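You operate a simulated robot arm through the tools that you are given. There is no shell and no other tool. Be economical: measure what you need, move in short steps, check, and stop when the job is done.

The job below is to be done with a simulated robot arm. You get a single attempt, and the scene is never put back.

JOB
Put the bush marked "D4" from the top of the set-up bench in the carton there and the bush that says "N5" on top of the small carton of tabs.
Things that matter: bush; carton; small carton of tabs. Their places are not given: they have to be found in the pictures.

It is judged by the outcome, as a careful person would: the job done as asked, and still so three seconds after it is handed in. It fails if anything else is knocked over, pushed out of place, dropped, spilled or broken.

ROBOT AND FRAMES
A 7-joint arm with a two-finger parallel gripper, fixed in place. Base frame: the origin is at the foot of the arm, x ahead of it, y to its left, z up; the work surface is at about z = 0. Readings come in cm, degrees, newtons and seconds.
With the tool pointing down near the work surface it reaches from about 24 to 62 cm from the base axis. Its first joint turns from -66.0 to 66.0 degrees. Payload 2.6 kg.
The tool frame sits at the grasp point between the pads (the TCP): z along the fingers, y along the line on which they close. The tips reach 3 cm beyond it. The gripper opens to 9.4 cm. The fingers are 2.8 cm wide and 1 cm thick; the gripper's body (5 by 9.6 cm) begins 5.5 cm behind the TCP.
Orientation is that of the tool frame in the base frame, as a unit quaternion [w, x, y, z]. With the fingers straight down and closing along the base's y, the tool's x points along the base's -x, its y along +y and its z along -z.

CONTROLS
- The arm moves only by the tool jog_arm. Its argument "rows" is a list that holds one entry, the list of rows, each a list of 7 numbers: the shift along the tool's x, y, z in cm, then the turn, a rotation vector about the tool's x, y, z in degrees, then the finger opening in cm, from 0 to 9.4. In form: [[[x, y, z, rx, ry, rz, grip], ...]]. A call has 1 to 10 rows; each row shifts and turns the commanded pose from where the row before left it, along the tool's axes as they then stand. A row lasts 0.2 s, in which the tool goes at most 5 cm and 8.6 degrees; a call with a longer step from one row to the next is refused whole, and so is a gripper value outside its range. Where a pose cannot be reached the arm comes as near as it can. A force on the tool above 40 N (or 10 N above the force at the start of the call, whichever is more), or a blocked arm, ends the call early, and 0.2 s more pass. Each finger travels about 7.2 cm/s and halts on what it meets, pressing with about 33 N; the grip force reading is that of the motor and also rises with nothing between the fingers. The clock runs only during rows and for 0.2 s after the last one: add rows that do not move to give the fingers time. The reply holds the time, the measured pose of the TCP, the force on the tool along the base axes, the opening and the grip force, in the units named above and with some noise, and new pictures: "pictures" is both (left out), scene, wrist or none.
- Cameras (640 x 400 px; columns grow to the right, rows downward): "scene" is fixed at [2.58, 44.04, 54.13]; the picture's right is [-0.79, -0.61, 0.00], its down [-0.48, 0.63, -0.61] and it looks along [0.37, -0.49, -0.79] (base axes); focal length 335 px, centre (320, 200). "wrist" rides on the gripper at [-3.7, 0, -5.8] in the tool frame; the picture's right is [0.00, -1.00, 0.00], its down [0.97, 0.00, -0.24] and it looks along [0.24, 0.00, 0.97] (tool axes); focal length 218 px, centre (320, 200).
- pixel_to_xyz(camera, pixels): there is no depth. For up to 12 entries [column, row, z] of the newest picture of that camera ("zoom" is the newest enlarged one), the place [x, y] in the base frame at which the ray of that pixel passes the height z, good to about 0.3 cm. It takes no simulated time.
- close_up(camera, box): a new picture of the part [left, top, right, bottom] of that camera's present view, enlarged. It takes no simulated time.
- close_job(): hands the job in; it is judged then, once.

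Keep the steps short. Do not move on a guess: measure, check each grasp and each placing, and mend mistakes. In all there are 60 turns and 120 pictures (those below and enlarged ones count). Leave the gripper open and the arm clear of the work at the hand-in unless told otherwise, and finish with a single line.

The tools are called as name(argument=value, ...) on one line, values as JSON. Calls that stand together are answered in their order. jog_arm: Moves the arm, as the interface text tells. Its arguments: {"type":"object","properties":{"rows":{"type":"array"},"pictures":{"type":"string","enum":["both","scene","wrist","none"]}},"required":["rows"]} The other tools are called the same way: pixel_to_xyz (camera, pixels) gives the place at which the rays of pixels pass given heights; close_up (camera, box) takes an enlarged picture of a part of a camera's view; close_job () hands the job in.

At the start:

```text
t: 0.0
tool_pos: [33.48, 27.39, 24.35]
tcp_rot: [0.0, -0.001, 1.0, 0.0]
force: [0.4, 0.7, -0.5]
grip_width: 9.42
gripper_force: 0.0
```

scene: 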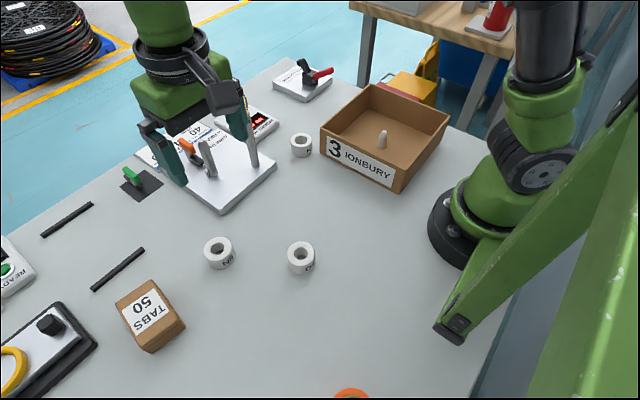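
wrist: 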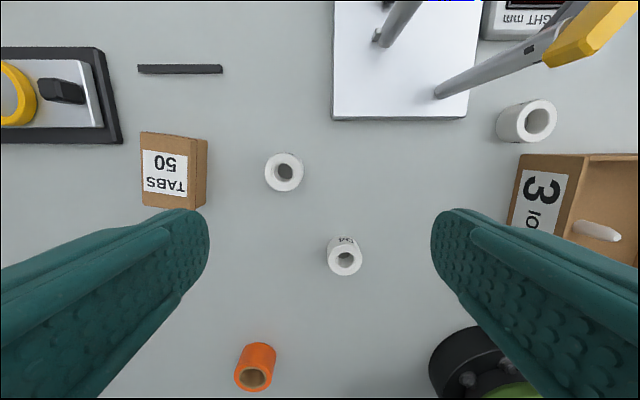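

I see three white bushes, at about (219,252), (301,257) and (301,145) in the scene picture, and an orange one at the bottom edge. I'll enlarge them to read the marks.

close_up(camera="scene", box=[190, 220, 340, 314])

close_up(camera="scene", box=[260, 70, 460, 195])

close_up(camera="wrist", box=[220, 140, 400, 290])

close_up(camera="scene", box=[100, 90, 290, 210])

```text
4.26 times, centred on (265, 267) of scene
```

zoom: 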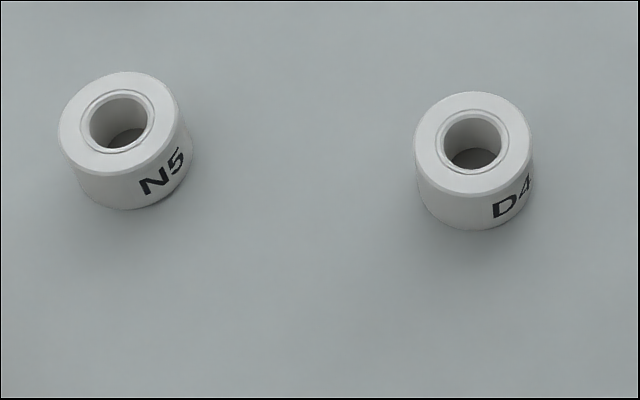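

```text
3.20 times, centred on (360, 132) of scene
```

zoom: 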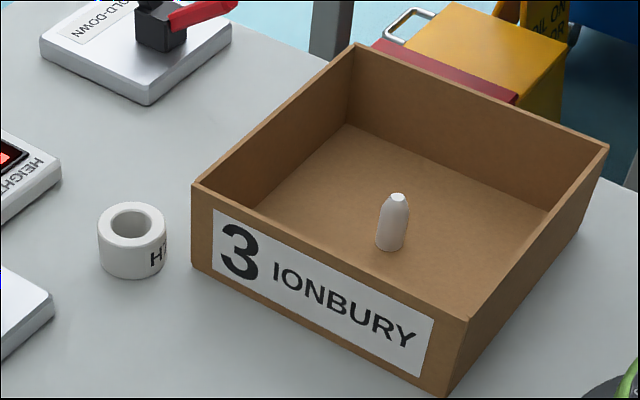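

```text
2.67 times, centred on (310, 215) of wrist
```

zoom: 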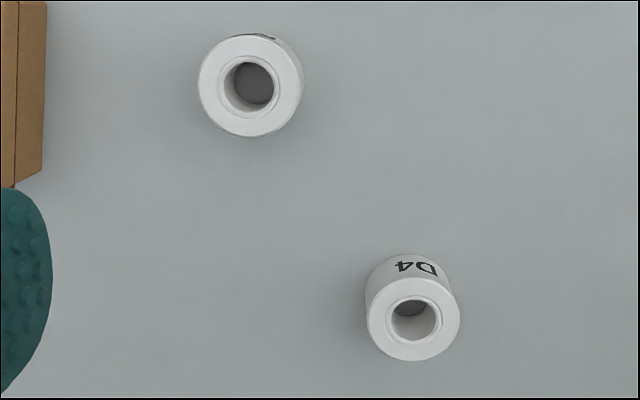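

```text
3.33 times, centred on (195, 150) of scene
```

zoom: 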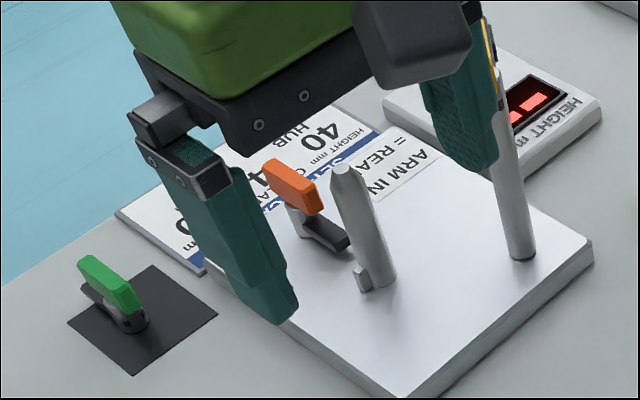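

D4 is the bush at scene (301,254) and N5 the one at (218,249). The third says "H…". Next I'll locate the bush tops in both cameras at several heights, plus the tabs carton and the big carton.

pixel_to_xyz(camera="scene", pixels=[[300.7, 253.6, 2], [300.7, 253.6, 4], [218, 249.2, 2], [218, 249.2, 4], [320, 127, 6], [372, 84, 6], [450, 114, 6], [401, 168, 6], [399, 191, 0], [322, 155, 0], [382, 148, 0], [382, 132, 5]])

pixel_to_xyz(camera="wrist", pixels=[[345.2, 258.4, 2], [345.2, 258.4, 4], [284.5, 171.5, 2], [284.5, 171.5, 4], [141, 132, 4], [196, 138, 4], [190, 209, 4], [142, 205, 4], [207, 139, 0], [207, 204, 0]])

close_up(camera="scene", box=[90, 260, 210, 370])

close_up(camera="wrist", box=[110, 110, 270, 220])

```text
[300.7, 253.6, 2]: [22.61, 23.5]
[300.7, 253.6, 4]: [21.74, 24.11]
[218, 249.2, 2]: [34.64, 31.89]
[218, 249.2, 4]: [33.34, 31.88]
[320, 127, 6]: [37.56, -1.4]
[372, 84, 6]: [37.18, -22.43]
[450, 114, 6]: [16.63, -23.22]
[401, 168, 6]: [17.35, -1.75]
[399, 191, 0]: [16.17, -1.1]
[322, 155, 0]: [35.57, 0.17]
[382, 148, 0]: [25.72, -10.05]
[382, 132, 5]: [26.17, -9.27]
```

```text
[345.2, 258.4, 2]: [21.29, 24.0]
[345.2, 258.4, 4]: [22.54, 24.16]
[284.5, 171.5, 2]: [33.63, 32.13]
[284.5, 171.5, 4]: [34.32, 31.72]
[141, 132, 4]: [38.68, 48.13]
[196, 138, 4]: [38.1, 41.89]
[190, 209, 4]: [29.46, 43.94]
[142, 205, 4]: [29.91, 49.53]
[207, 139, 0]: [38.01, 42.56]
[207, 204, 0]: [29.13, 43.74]
```

```text
3.64 times, centred on (150, 315) of scene
```

zoom: 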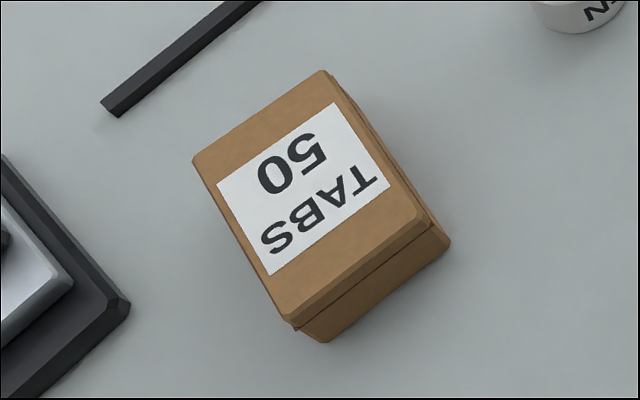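

```text
3.64 times, centred on (190, 165) of wrist
```

zoom: 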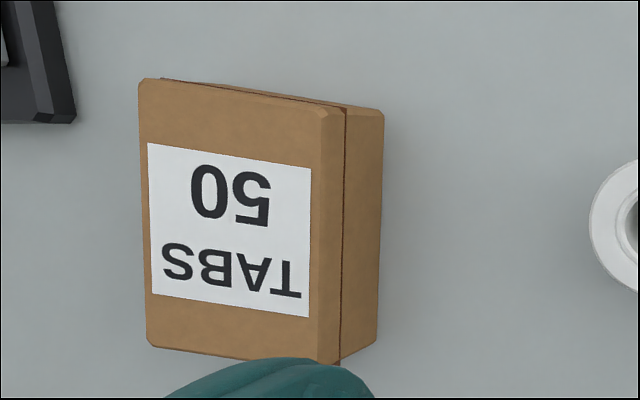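

D4's top centre comes out at about (22.1, 24.0, 3.2) and N5's at about (34.0, 31.9, 3.0). Each is about 4.7 cm across. I'll move to 12 cm above D4 with the fingers open, then check the position.

jog_arm(rows=[[[2.28, -0.68, 2.46, 0, 0, 0, 9.4], [2.28, -0.68, 2.46, 0, 0, 0, 9.4], [2.28, -0.68, 2.46, 0, 0, 0, 9.4], [2.28, -0.68, 2.46, 0, 0, 0, 9.4], [2.28, -0.68, 2.46, 0, 0, 0, 9.4], [0, 0, 0, 0, 0, 0, 9.4]]])

```text
t: 1.4
tool_pos: [22.08, 24.1, 12.27]
tcp_rot: [0.0, 0.0, 1.0, 0.0]
force: [-1.3, -0.3, 0.0]
grip_width: 9.38
gripper_force: 0.0
```

scene: 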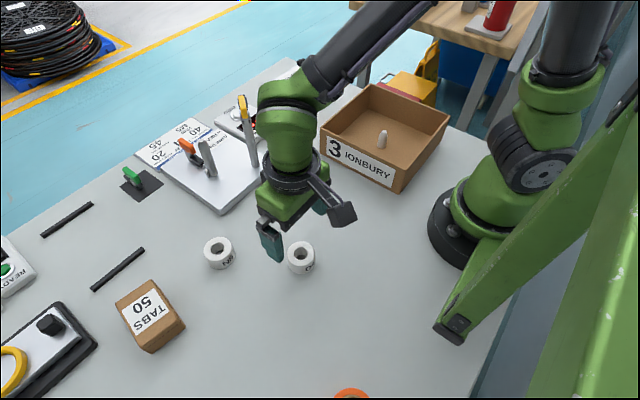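
wrist: 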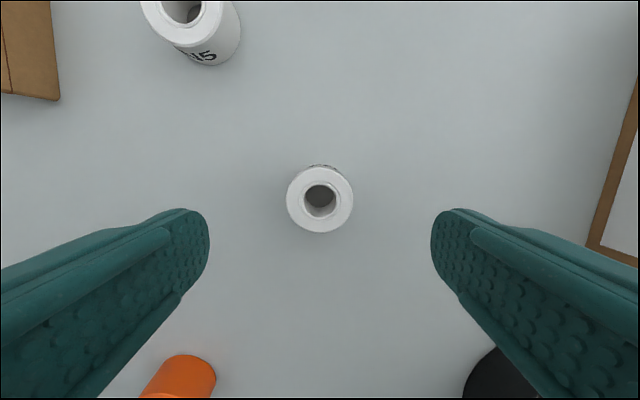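

D4's top is now centred near (320,200) in the wrist view. I'll measure its centre and edges.

pixel_to_xyz(camera="wrist", pixels=[[320, 199.5, 3.2], [287, 199, 3.2], [353, 199, 3.2], [320, 166, 3.2], [320, 233, 3.2]])

close_up(camera="wrist", box=[270, 150, 370, 250])

```text
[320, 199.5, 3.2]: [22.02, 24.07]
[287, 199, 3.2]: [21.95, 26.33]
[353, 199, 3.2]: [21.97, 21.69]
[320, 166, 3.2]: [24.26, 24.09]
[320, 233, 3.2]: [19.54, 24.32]
```

```text
4.00 times, centred on (320, 200) of wrist
```

zoom: 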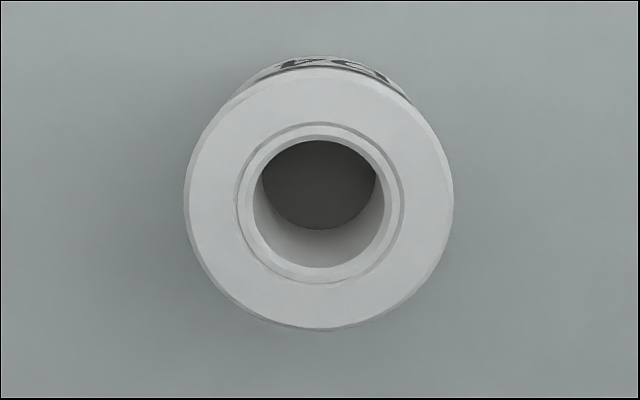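

The centre is at (22.0, 24.07) and the width is 4.65 cm, so the gripper is lined up. I'll go down 8.7 cm to z≈3.55, with the tips about 0.5 cm above the table.

jog_arm(rows=[[[0, 0, 3, 0, 0, 0, 9.4], [0, 0, 3, 0, 0, 0, 9.4], [0, 0, 1.7, 0, 0, 0, 9.4], [0, 0, 1.0, 0, 0, 0, 9.4], [0, 0, 0, 0, 0, 0, 9.4]]], pictures="scene")

```text
t: 2.6
tool_pos: [22.17, 23.91, 3.46]
tcp_rot: [0.0, 0.001, 1.0, 0.0]
force: [0.8, 0.7, 0.5]
grip_width: 9.38
gripper_force: 0.0
```

scene: 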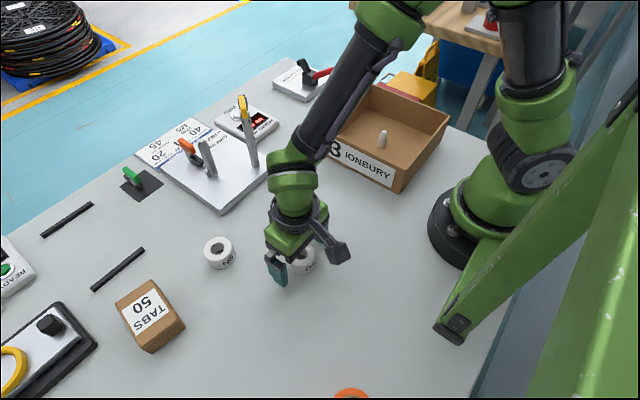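

The gripper is at z 3.46 and touching nothing. I'll close on the bush now.

jog_arm(rows=[[[0, 0, 0, 0, 0, 0, 6], [0, 0, 0, 0, 0, 0, 4], [0, 0, 0, 0, 0, 0, 3.5], [0, 0, 0, 0, 0, 0, 3.5], [0, 0, 0, 0, 0, 0, 3.5]]], pictures="wrist")

```text
t: 3.8
tool_pos: [22.11, 24.08, 3.36]
tcp_rot: [0.0, 0.001, 1.0, 0.0]
force: [0.1, 0.5, -0.8]
grip_width: 4.66
gripper_force: 32.6
```

wrist: 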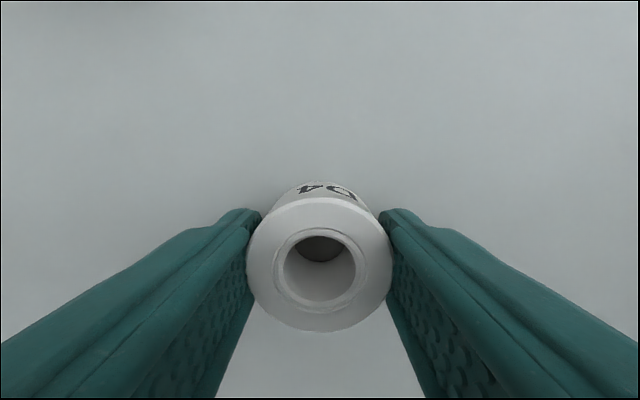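

The fingers stopped at 4.66 cm, so the bush is held. I'll lift it 13 cm and look at it.

jog_arm(rows=[[[0, 0, -1.5, 0, 0, 0, 3.5], [0, 0, -3, 0, 0, 0, 3.5], [0, 0, -3, 0, 0, 0, 3.5], [0, 0, -3, 0, 0, 0, 3.5], [0, 0, -2.5, 0, 0, 0, 3.5], [0, 0, 0, 0, 0, 0, 3.5]]])

```text
t: 5.2
tool_pos: [22.08, 24.2, 16.57]
tcp_rot: [0.0, 0.0, 1.0, -0.001]
force: [-0.7, 0.1, -0.4]
grip_width: 4.65
gripper_force: 32.7
```

scene: 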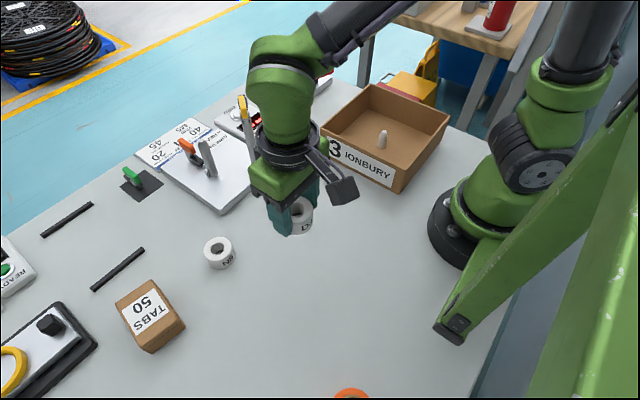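
wrist: 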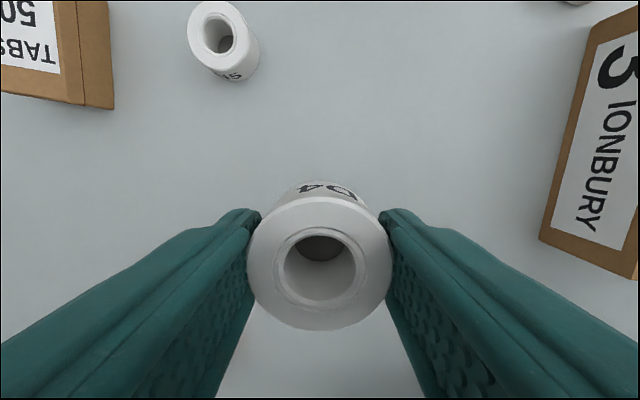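

The grip is firm. I'll carry the bush across at this height, first along -y and then +x, to above a clear spot in the carton at (31.5, -12), away from the white pin near (26, -10).

jog_arm(rows=[[[0, -4.5, 0, 0, 0, 0, 3.5], [0, -4.5, 0, 0, 0, 0, 3.5], [0, -4.5, 0, 0, 0, 0, 3.5], [0, -4.5, 0, 0, 0, 0, 3.5], [0, -4.5, 0, 0, 0, 0, 3.5], [0, -4.5, 0, 0, 0, 0, 3.5], [0, -4.5, 0, 0, 0, 0, 3.5], [-4.7, -2.3, 0, 0, 0, 0, 3.5], [-4.7, -2.3, 0, 0, 0, 0, 3.5], [0, 0, 0, 0, 0, 0, 3.5]]])

```text
refused: row 8 steps farther than a row can; nothing moved
```

One row was too long, so I'll shorten the steps.

jog_arm(rows=[[[0, -4.7, 0, 0, 0, 0, 3.5], [0, -4.7, 0, 0, 0, 0, 3.5], [0, -4.7, 0, 0, 0, 0, 3.5], [0, -4.7, 0, 0, 0, 0, 3.5], [0, -4.7, 0, 0, 0, 0, 3.5], [0, -4.7, 0, 0, 0, 0, 3.5], [-3.1, -2.67, 0, 0, 0, 0, 3.5], [-3.1, -2.67, 0, 0, 0, 0, 3.5], [-3.2, -2.66, 0, 0, 0, 0, 3.5], [0, 0, 0, 0, 0, 0, 3.5]]])

```text
t: 7.4
tool_pos: [31.77, -12.22, 16.3]
tcp_rot: [0.0, 0.0, 1.0, -0.001]
force: [0.3, -0.3, -0.1]
grip_width: 4.6
gripper_force: 33.1
```

scene: 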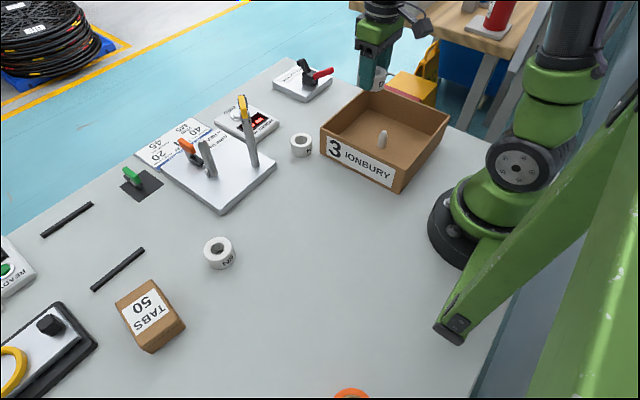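
wrist: 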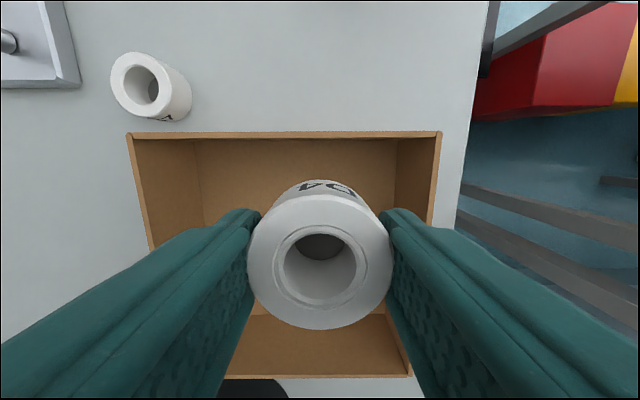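

The bush hangs over the carton. I'll measure the carton's top and floor corners from this view.

pixel_to_xyz(camera="wrist", pixels=[[127, 134, 6.7], [441, 131, 6.7], [410, 376, 6.7], [137, 140, 6.7], [435, 138, 6.7], [197, 140, 0.5], [397, 140, 0.5], [205, 222, 0.5], [395, 208, 0.5], [153, 248, 6.7]])

pixel_to_xyz(camera="scene", pixels=[[382, 149, 0.5], [320, 127, 6.7], [372, 84, 6.7], [450, 114, 6.7], [401, 168, 6.7]])

close_up(camera="scene", box=[310, 40, 460, 194])

```text
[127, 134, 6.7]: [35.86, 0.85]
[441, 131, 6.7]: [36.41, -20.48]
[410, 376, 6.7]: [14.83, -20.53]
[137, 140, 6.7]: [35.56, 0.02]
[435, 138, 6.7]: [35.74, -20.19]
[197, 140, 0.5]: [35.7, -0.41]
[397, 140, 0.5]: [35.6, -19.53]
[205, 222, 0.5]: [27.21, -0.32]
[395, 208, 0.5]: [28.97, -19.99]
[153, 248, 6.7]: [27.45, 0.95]
```

```text
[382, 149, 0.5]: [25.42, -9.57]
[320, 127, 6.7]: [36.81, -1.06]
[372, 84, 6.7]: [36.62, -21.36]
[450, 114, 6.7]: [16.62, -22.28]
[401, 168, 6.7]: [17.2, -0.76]
```

```text
2.60 times, centred on (385, 117) of scene
```

zoom: 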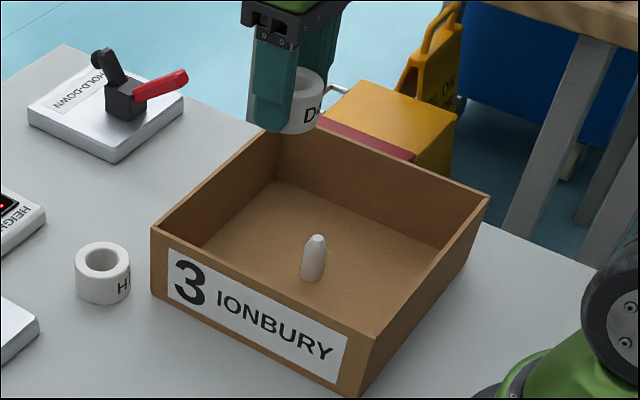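

The inside runs about x 16.3 to 35.6 and y -0.5 to -20, with walls about 7.7 cm high and the pin at (25.5, -9.7). I'll shift to (30.3, -11.2) to clear the far wall, then go down to z≈8.5 and check.

jog_arm(rows=[[[1.45, 1.0, 0, 0, 0, 0, 3.5], [0, 0, 3, 0, 0, 0, 3.5], [0, 0, 3, 0, 0, 0, 3.5], [0, 0, 1.8, 0, 0, 0, 3.5], [0, 0, 0, 0, 0, 0, 3.5]]])

```text
t: 8.6
tool_pos: [30.17, -11.28, 8.51]
tcp_rot: [0.0, 0.001, 1.0, 0.001]
force: [-0.2, -0.2, -0.6]
grip_width: 4.62
gripper_force: 33.3
```

scene: 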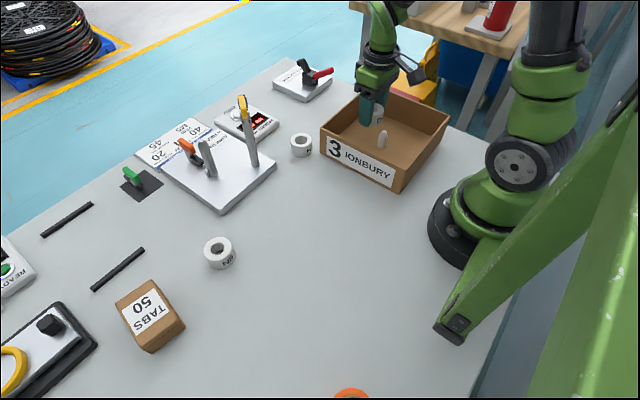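
wrist: 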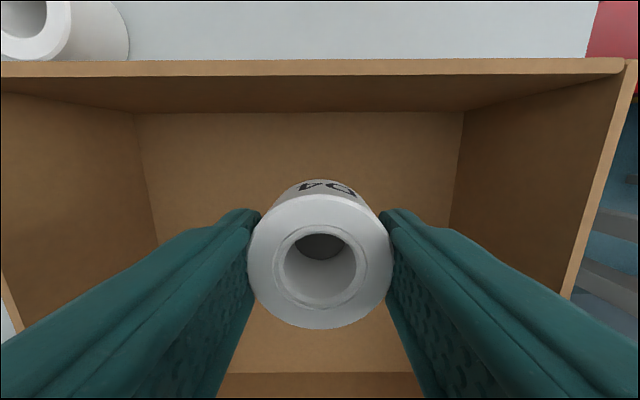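

The bush is inside the walls and clear of them. I'll go down slowly to z≈3.9.

jog_arm(rows=[[[0, 0, 2, 0, 0, 0, 3.5], [0, 0, 1.5, 0, 0, 0, 3.5], [0, 0, 0.6, 0, 0, 0, 3.5], [0, 0, 0.4, 0, 0, 0, 3.5], [0, 0, 0, 0, 0, 0, 3.5]]])

```text
t: 9.8
tool_pos: [30.13, -11.03, 4.09]
tcp_rot: [-0.001, -0.001, 1.0, 0.0]
force: [-1.2, 1.4, 3.5]
grip_width: 4.57
gripper_force: 32.8
```

scene: 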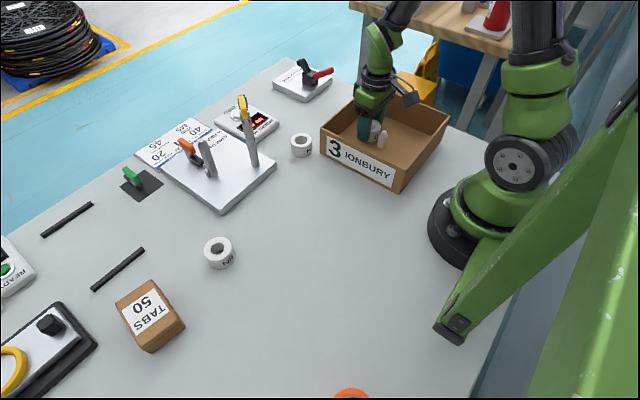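
wrist: 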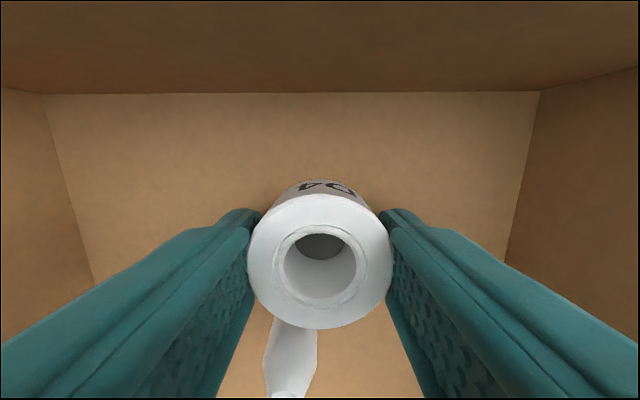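

There is an upward force of 3.5 N, so the bush is resting on the floor. I'll open partly to 6.6 cm, which stays clear of the walls and pin.

jog_arm(rows=[[[0, 0, 0, 0, 0, 0, 5.2], [0, 0, 0, 0, 0, 0, 6.0], [0, 0, 0, 0, 0, 0, 6.6], [0, 0, 0, 0, 0, 0, 6.6]]], pictures="wrist")

```text
t: 10.8
tool_pos: [30.15, -11.01, 4.0]
tcp_rot: [0.0, -0.001, 1.0, 0.0]
force: [0.8, -0.1, 1.3]
grip_width: 6.6
gripper_force: 0.1
```

wrist: 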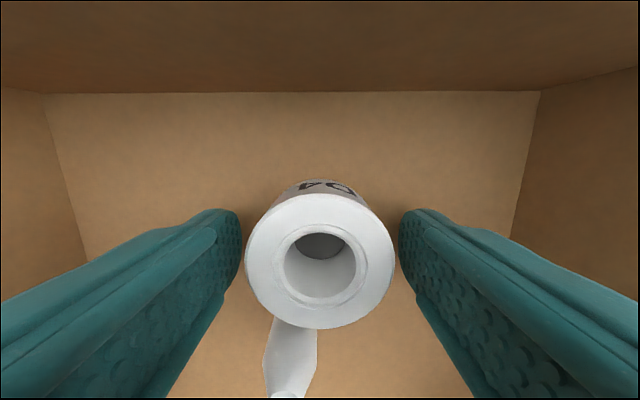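

The bush stands free. I'll lift straight up 13 cm.

jog_arm(rows=[[[0, 0, -2, 0, 0, 0, 6.6], [0, 0, -3, 0, 0, 0, 6.6], [0, 0, -4, 0, 0, 0, 6.6], [0, 0, -4, 0, 0, 0, 6.6], [0, 0, 0, 0, 0, 0, 6.6]]])

```text
t: 12.0
tool_pos: [29.81, -11.29, 17.04]
tcp_rot: [0.0, 0.0, 1.0, 0.0]
force: [0.0, 0.8, 0.6]
grip_width: 6.6
gripper_force: 0.0
```

scene: 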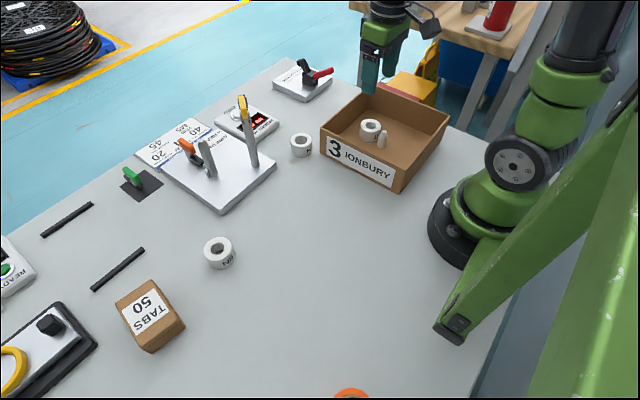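
wrist: 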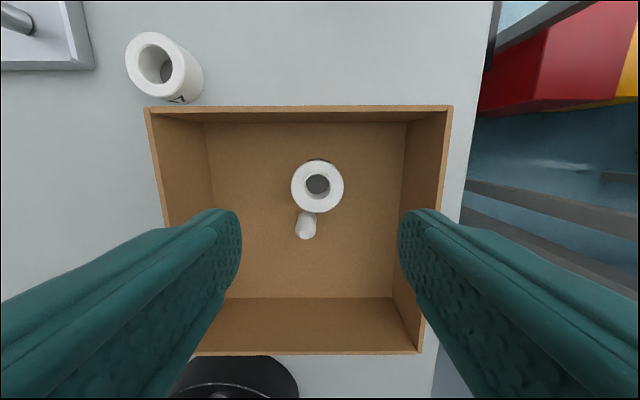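

D4 is standing in the carton and the pin is undisturbed. Now I'll go back around to above N5 at about (34.0, 31.9), keeping clear of the jig rods.

jog_arm(rows=[[[1.4, 4.64, 0, 0, 0, 0, 6.6], [1.4, 4.64, 0, 0, 0, 0, 6.6], [1.4, 4.64, 0, 0, 0, 0, 7.5], [1.4, 4.64, 0, 0, 0, 0, 8], [1.4, 4.64, 0, 0, 0, 0, 9], [-2.24, 4.0, 0, 0, 0, 0, 9], [-2.24, 4.0, 0, 0, 0, 0, 9], [-2.24, 4.0, 0, 0, 0, 0, 9], [-2.24, 4.0, 0, 0, 0, 0, 9], [-2.24, 4.0, 0, 0, 0, 0, 9]]])

```text
t: 14.2
tool_pos: [34.2, 31.94, 17.04]
tcp_rot: [0.0, 0.001, 1.0, 0.0]
force: [0.3, 0.5, 0.3]
grip_width: 8.98
gripper_force: 0.0
```

scene: 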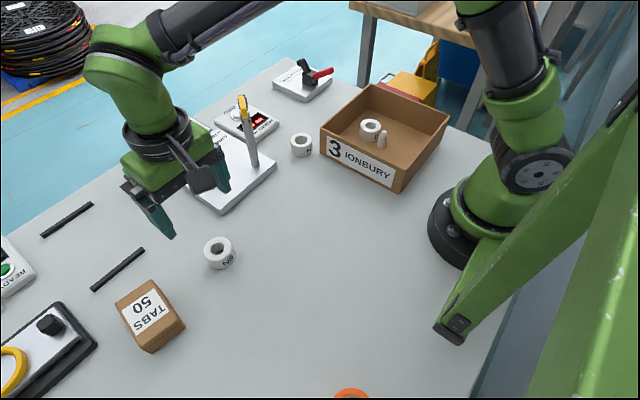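
wrist: 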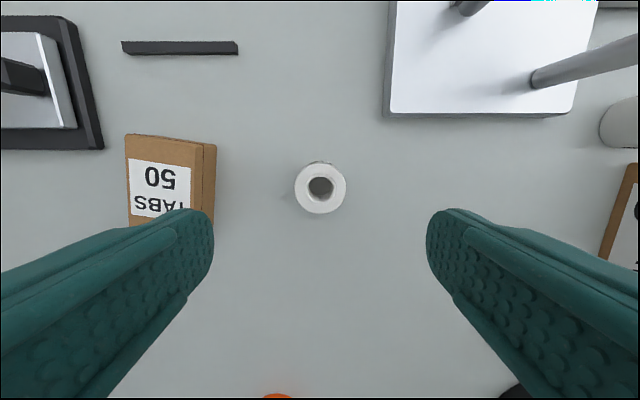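

N5 is in view at about (320,187). I'll measure it, along with the edges of the tabs carton.

pixel_to_xyz(camera="wrist", pixels=[[320, 188, 3.1], [295, 188, 3.1], [346, 188, 3.1], [216, 146, 0], [207, 144, 5], [126, 136, 5], [207, 144, 4], [126, 136, 4]])

pixel_to_xyz(camera="scene", pixels=[[151, 281, 4], [151, 281, 5], [116, 304, 4], [116, 304, 5], [182, 318, 4], [182, 318, 5], [144, 349, 4], [144, 349, 5], [186, 326, 0], [152, 353, 0]])

close_up(camera="wrist", box=[100, 110, 240, 230])

```text
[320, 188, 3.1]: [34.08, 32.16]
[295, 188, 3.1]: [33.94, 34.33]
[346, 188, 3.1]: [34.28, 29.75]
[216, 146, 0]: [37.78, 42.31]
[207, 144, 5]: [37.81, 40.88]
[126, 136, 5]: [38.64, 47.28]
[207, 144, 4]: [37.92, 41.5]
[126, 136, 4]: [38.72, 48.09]
```

```text
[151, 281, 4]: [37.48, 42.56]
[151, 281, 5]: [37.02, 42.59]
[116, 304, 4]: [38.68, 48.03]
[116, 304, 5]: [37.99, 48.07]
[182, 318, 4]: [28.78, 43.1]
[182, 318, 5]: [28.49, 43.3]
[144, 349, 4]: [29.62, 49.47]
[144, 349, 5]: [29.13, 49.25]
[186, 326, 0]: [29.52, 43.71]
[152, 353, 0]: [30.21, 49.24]
```

```text
3.33 times, centred on (170, 170) of wrist
```

zoom: 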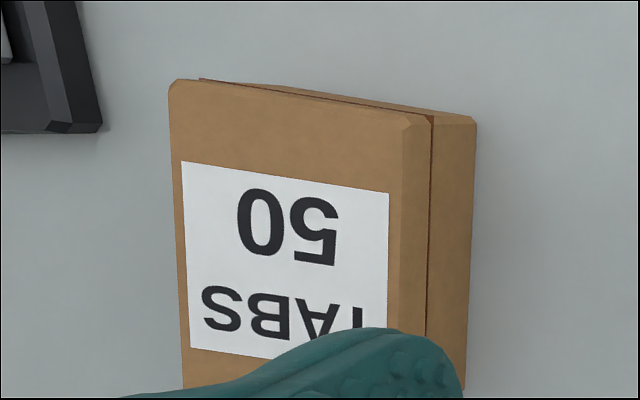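

N5 is at (34.1, 32.1) and the tabs carton's top is at z≈4, centred near (33.7, 45.6). I'll go down over N5 to z≈3.5.

jog_arm(rows=[[[0.05, 0.1, 4, 0, 0, 0, 9], [0, 0, 4, 0, 0, 0, 9], [0, 0, 3, 0, 0, 0, 9], [0, 0, 1.6, 0, 0, 0, 9], [0, 0, 0.95, 0, 0, 0, 9], [0, 0, 0, 0, 0, 0, 9]]])

```text
t: 15.6
tool_pos: [34.27, 32.16, 3.48]
tcp_rot: [0.0, 0.0, 1.0, 0.0]
force: [0.7, 1.3, 0.0]
grip_width: 9.01
gripper_force: 0.0
```

scene: 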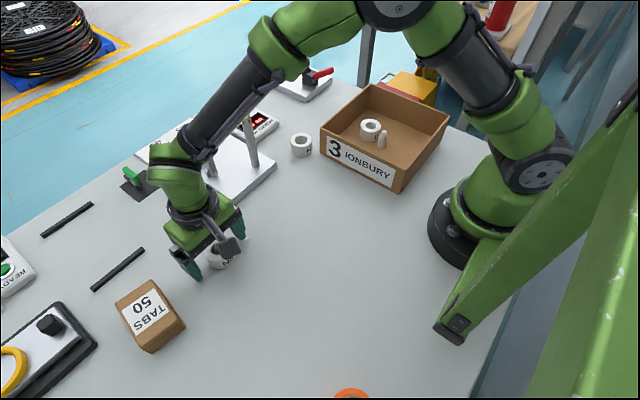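
wrist: 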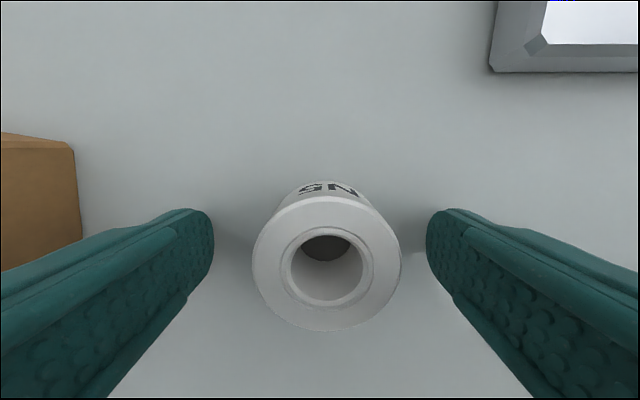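

The bush sits about 0.2 cm right of centre. I'll correct for that and close.

jog_arm(rows=[[[0, -0.2, 0, 0, 0, 0, 9], [0, 0, 0, 0, 0, 0, 6.5], [0, 0, 0, 0, 0, 0, 4.5], [0, 0, 0, 0, 0, 0, 3.5], [0, 0, 0, 0, 0, 0, 3.5], [0, 0, 0, 0, 0, 0, 3.5]]], pictures="wrist")

```text
t: 17.0
tool_pos: [34.15, 31.97, 3.59]
tcp_rot: [0.0, 0.0, 1.0, 0.0]
force: [-0.3, 0.4, 0.7]
grip_width: 4.58
gripper_force: 33.0
```

wrist: 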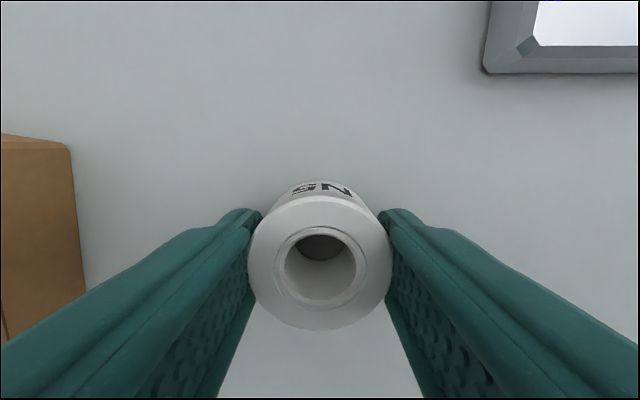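

N5 is held at 4.58 cm. I'll lift it 11 cm and carry it to above the tabs carton at (33.7, 45.6).

jog_arm(rows=[[[0, 0, -2, 0, 0, 0, 3.5], [0, 0, -4, 0, 0, 0, 3.5], [0, 0, -5, 0, 0, 0, 3.5], [0.1, 3.4, 0, 0, 0, 0, 3.5], [0.1, 3.4, 0, 0, 0, 0, 3.5], [0.1, 3.4, 0, 0, 0, 0, 3.5], [0.1, 3.4, 0, 0, 0, 0, 3.5], [0, 0, 0, 0, 0, 0, 3.5]]])

```text
t: 18.8
tool_pos: [33.75, 45.43, 14.76]
tcp_rot: [0.0, 0.0, 1.0, 0.0]
force: [-0.3, 0.2, -0.9]
grip_width: 4.55
gripper_force: 33.0
```

scene: 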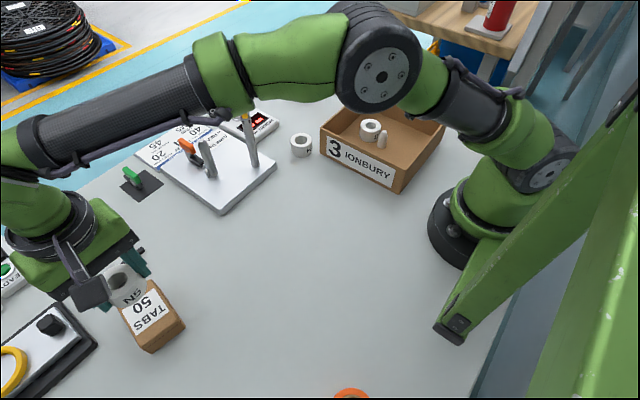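
wrist: 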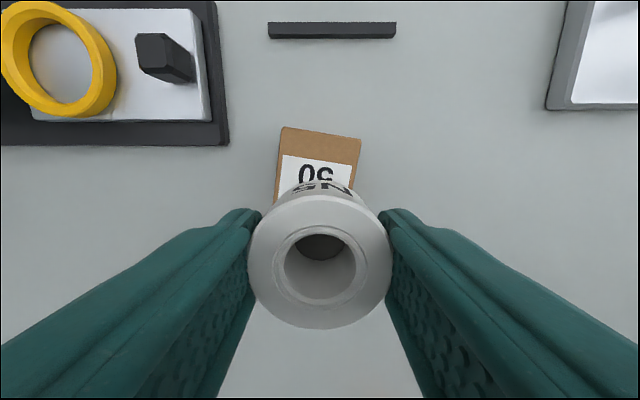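

The far edge of the lid is visible at wrist (283,127) to (361,137). I'll measure it from here.

pixel_to_xyz(camera="wrist", pixels=[[283, 127, 4], [361, 138, 4], [274, 202, 4], [353, 190, 4]])

close_up(camera="wrist", box=[240, 100, 400, 220])

```text
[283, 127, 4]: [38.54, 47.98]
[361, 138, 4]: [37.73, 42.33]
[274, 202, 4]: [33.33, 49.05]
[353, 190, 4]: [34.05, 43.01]
```

```text
3.33 times, centred on (320, 160) of wrist
```

zoom: 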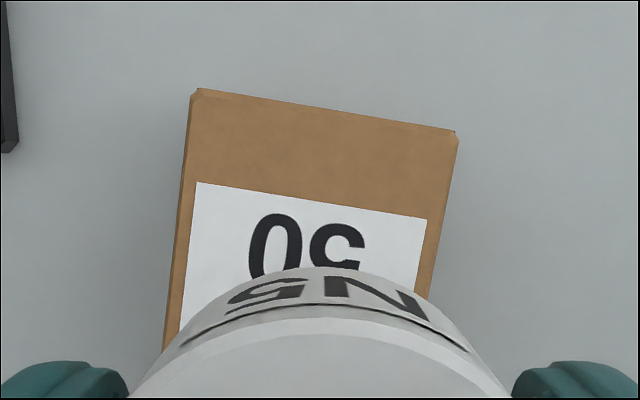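

The lid's centre is about (33.8, 45.8). I'll shift 0.35 cm in y and go down to just above the lid, at TCP z≈8.2.

jog_arm(rows=[[[0, 0.35, 0, 0, 0, 0, 3.5], [0, 0, 3, 0, 0, 0, 3.5], [0, 0, 2.5, 0, 0, 0, 3.5], [0, 0, 1, 0, 0, 0, 3.5], [0, 0, 0, 0, 0, 0, 3.5]]])

```text
t: 20.0
tool_pos: [33.8, 45.81, 8.06]
tcp_rot: [-0.001, 0.0, 1.0, 0.001]
force: [-0.2, 0.0, -1.9]
grip_width: 4.56
gripper_force: 32.7
```

scene: 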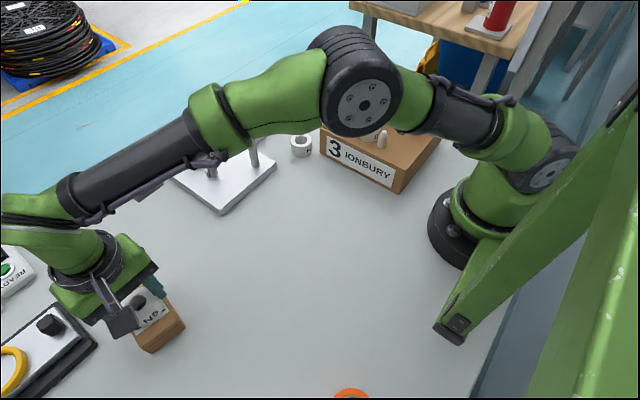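
wrist: 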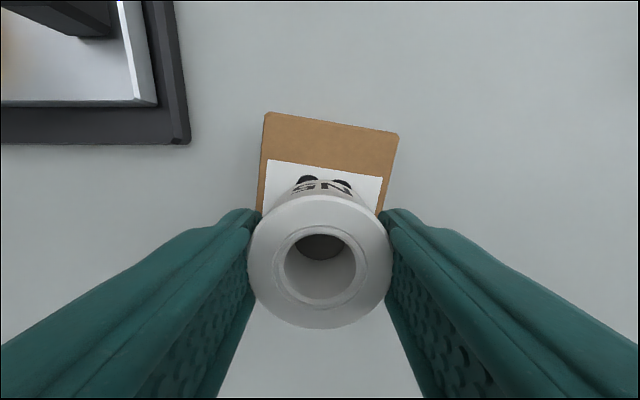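

The bush is over the middle of the lid. I'll creep down until it touches.

jog_arm(rows=[[[0, 0, 0.2, 0, 0, 0, 3.5], [0, 0, 0.15, 0, 0, 0, 3.5], [0, 0, 0, 0, 0, 0, 3.5]]], pictures="none")

```text
t: 20.8
tool_pos: [33.71, 45.77, 7.64]
tcp_rot: [-0.001, 0.0, 1.0, 0.0]
force: [0.4, -0.1, -0.6]
grip_width: 4.55
gripper_force: 33.1
```

There's no contact yet, so I'll keep going down.

jog_arm(rows=[[[0, 0, 0.12, 0, 0, 0, 3.5], [0, 0, 0.08, 0, 0, 0, 3.5], [0, 0, 0, 0, 0, 0, 3.5]]], pictures="none")

```text
t: 21.6
tool_pos: [33.82, 45.89, 7.57]
tcp_rot: [0.0, 0.0, 1.0, 0.001]
force: [-0.8, -0.5, 7.1]
grip_width: 4.54
gripper_force: 33.1
```

There is an upward force of 7 N, so the bush is on the lid. I'll open the fingers to 6.8 cm.

jog_arm(rows=[[[0, 0, 0, 0, 0, 0, 5.2], [0, 0, 0, 0, 0, 0, 6], [0, 0, 0, 0, 0, 0, 6.8], [0, 0, 0, 0, 0, 0, 6.8]]], pictures="wrist")

```text
t: 22.6
tool_pos: [33.84, 45.86, 7.42]
tcp_rot: [0.0, 0.0, 1.0, 0.0]
force: [0.5, 0.2, -0.3]
grip_width: 6.79
gripper_force: 0.2
```

wrist: 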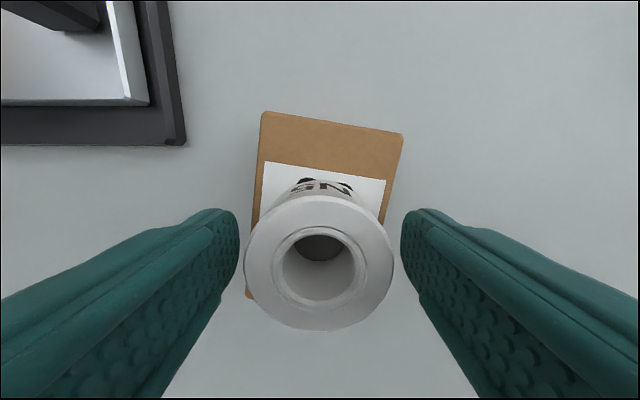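

The bush is free. I'll rise straight up, then pull back toward -y, clear of the work.

jog_arm(rows=[[[0, 0, -1.5, 0, 0, 0, 6.8], [0, 0, -3, 0, 0, 0, 6.8], [0, 0, -4, 0, 0, 0, 6.8], [0, 0, -4, 0, 0, 0, 6.8], [0.3, -4.5, -1, 0, 0, 0, 8], [0.3, -4.5, -1, 0, 0, 0, 9], [0.3, -4.5, -1, 0, 0, 0, 9.2], [0.3, -4.5, -1, 0, 0, 0, 9.2], [0, 0, 0, 0, 0, 0, 9.2]]])

```text
t: 24.6
tool_pos: [32.7, 27.8, 23.9]
tcp_rot: [0.0, 0.0, 1.0, 0.0]
force: [0.1, -0.3, 0.4]
grip_width: 9.19
gripper_force: 0.2
```

scene: 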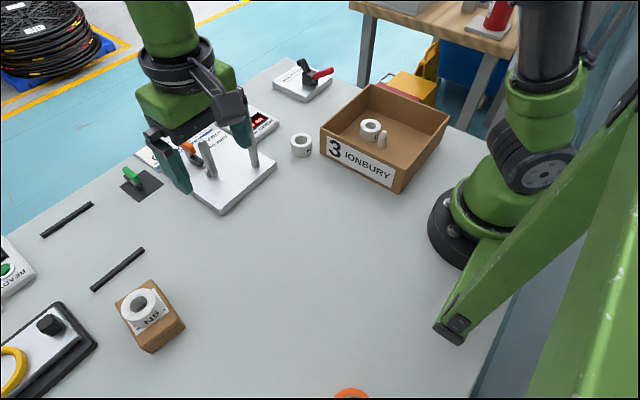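
wrist: 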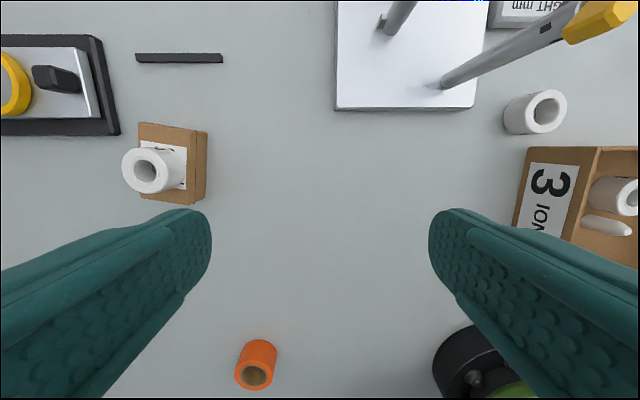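

Both bushes are in place and nothing else has moved. The gripper is open and the arm is clear, so I'll hand in.

close_job()

```text
The job is handed in.
```

The D4 bush is standing in the carton, the N5 bush is on top of the small carton of tabs, nothing else was disturbed, and the job is handed in.
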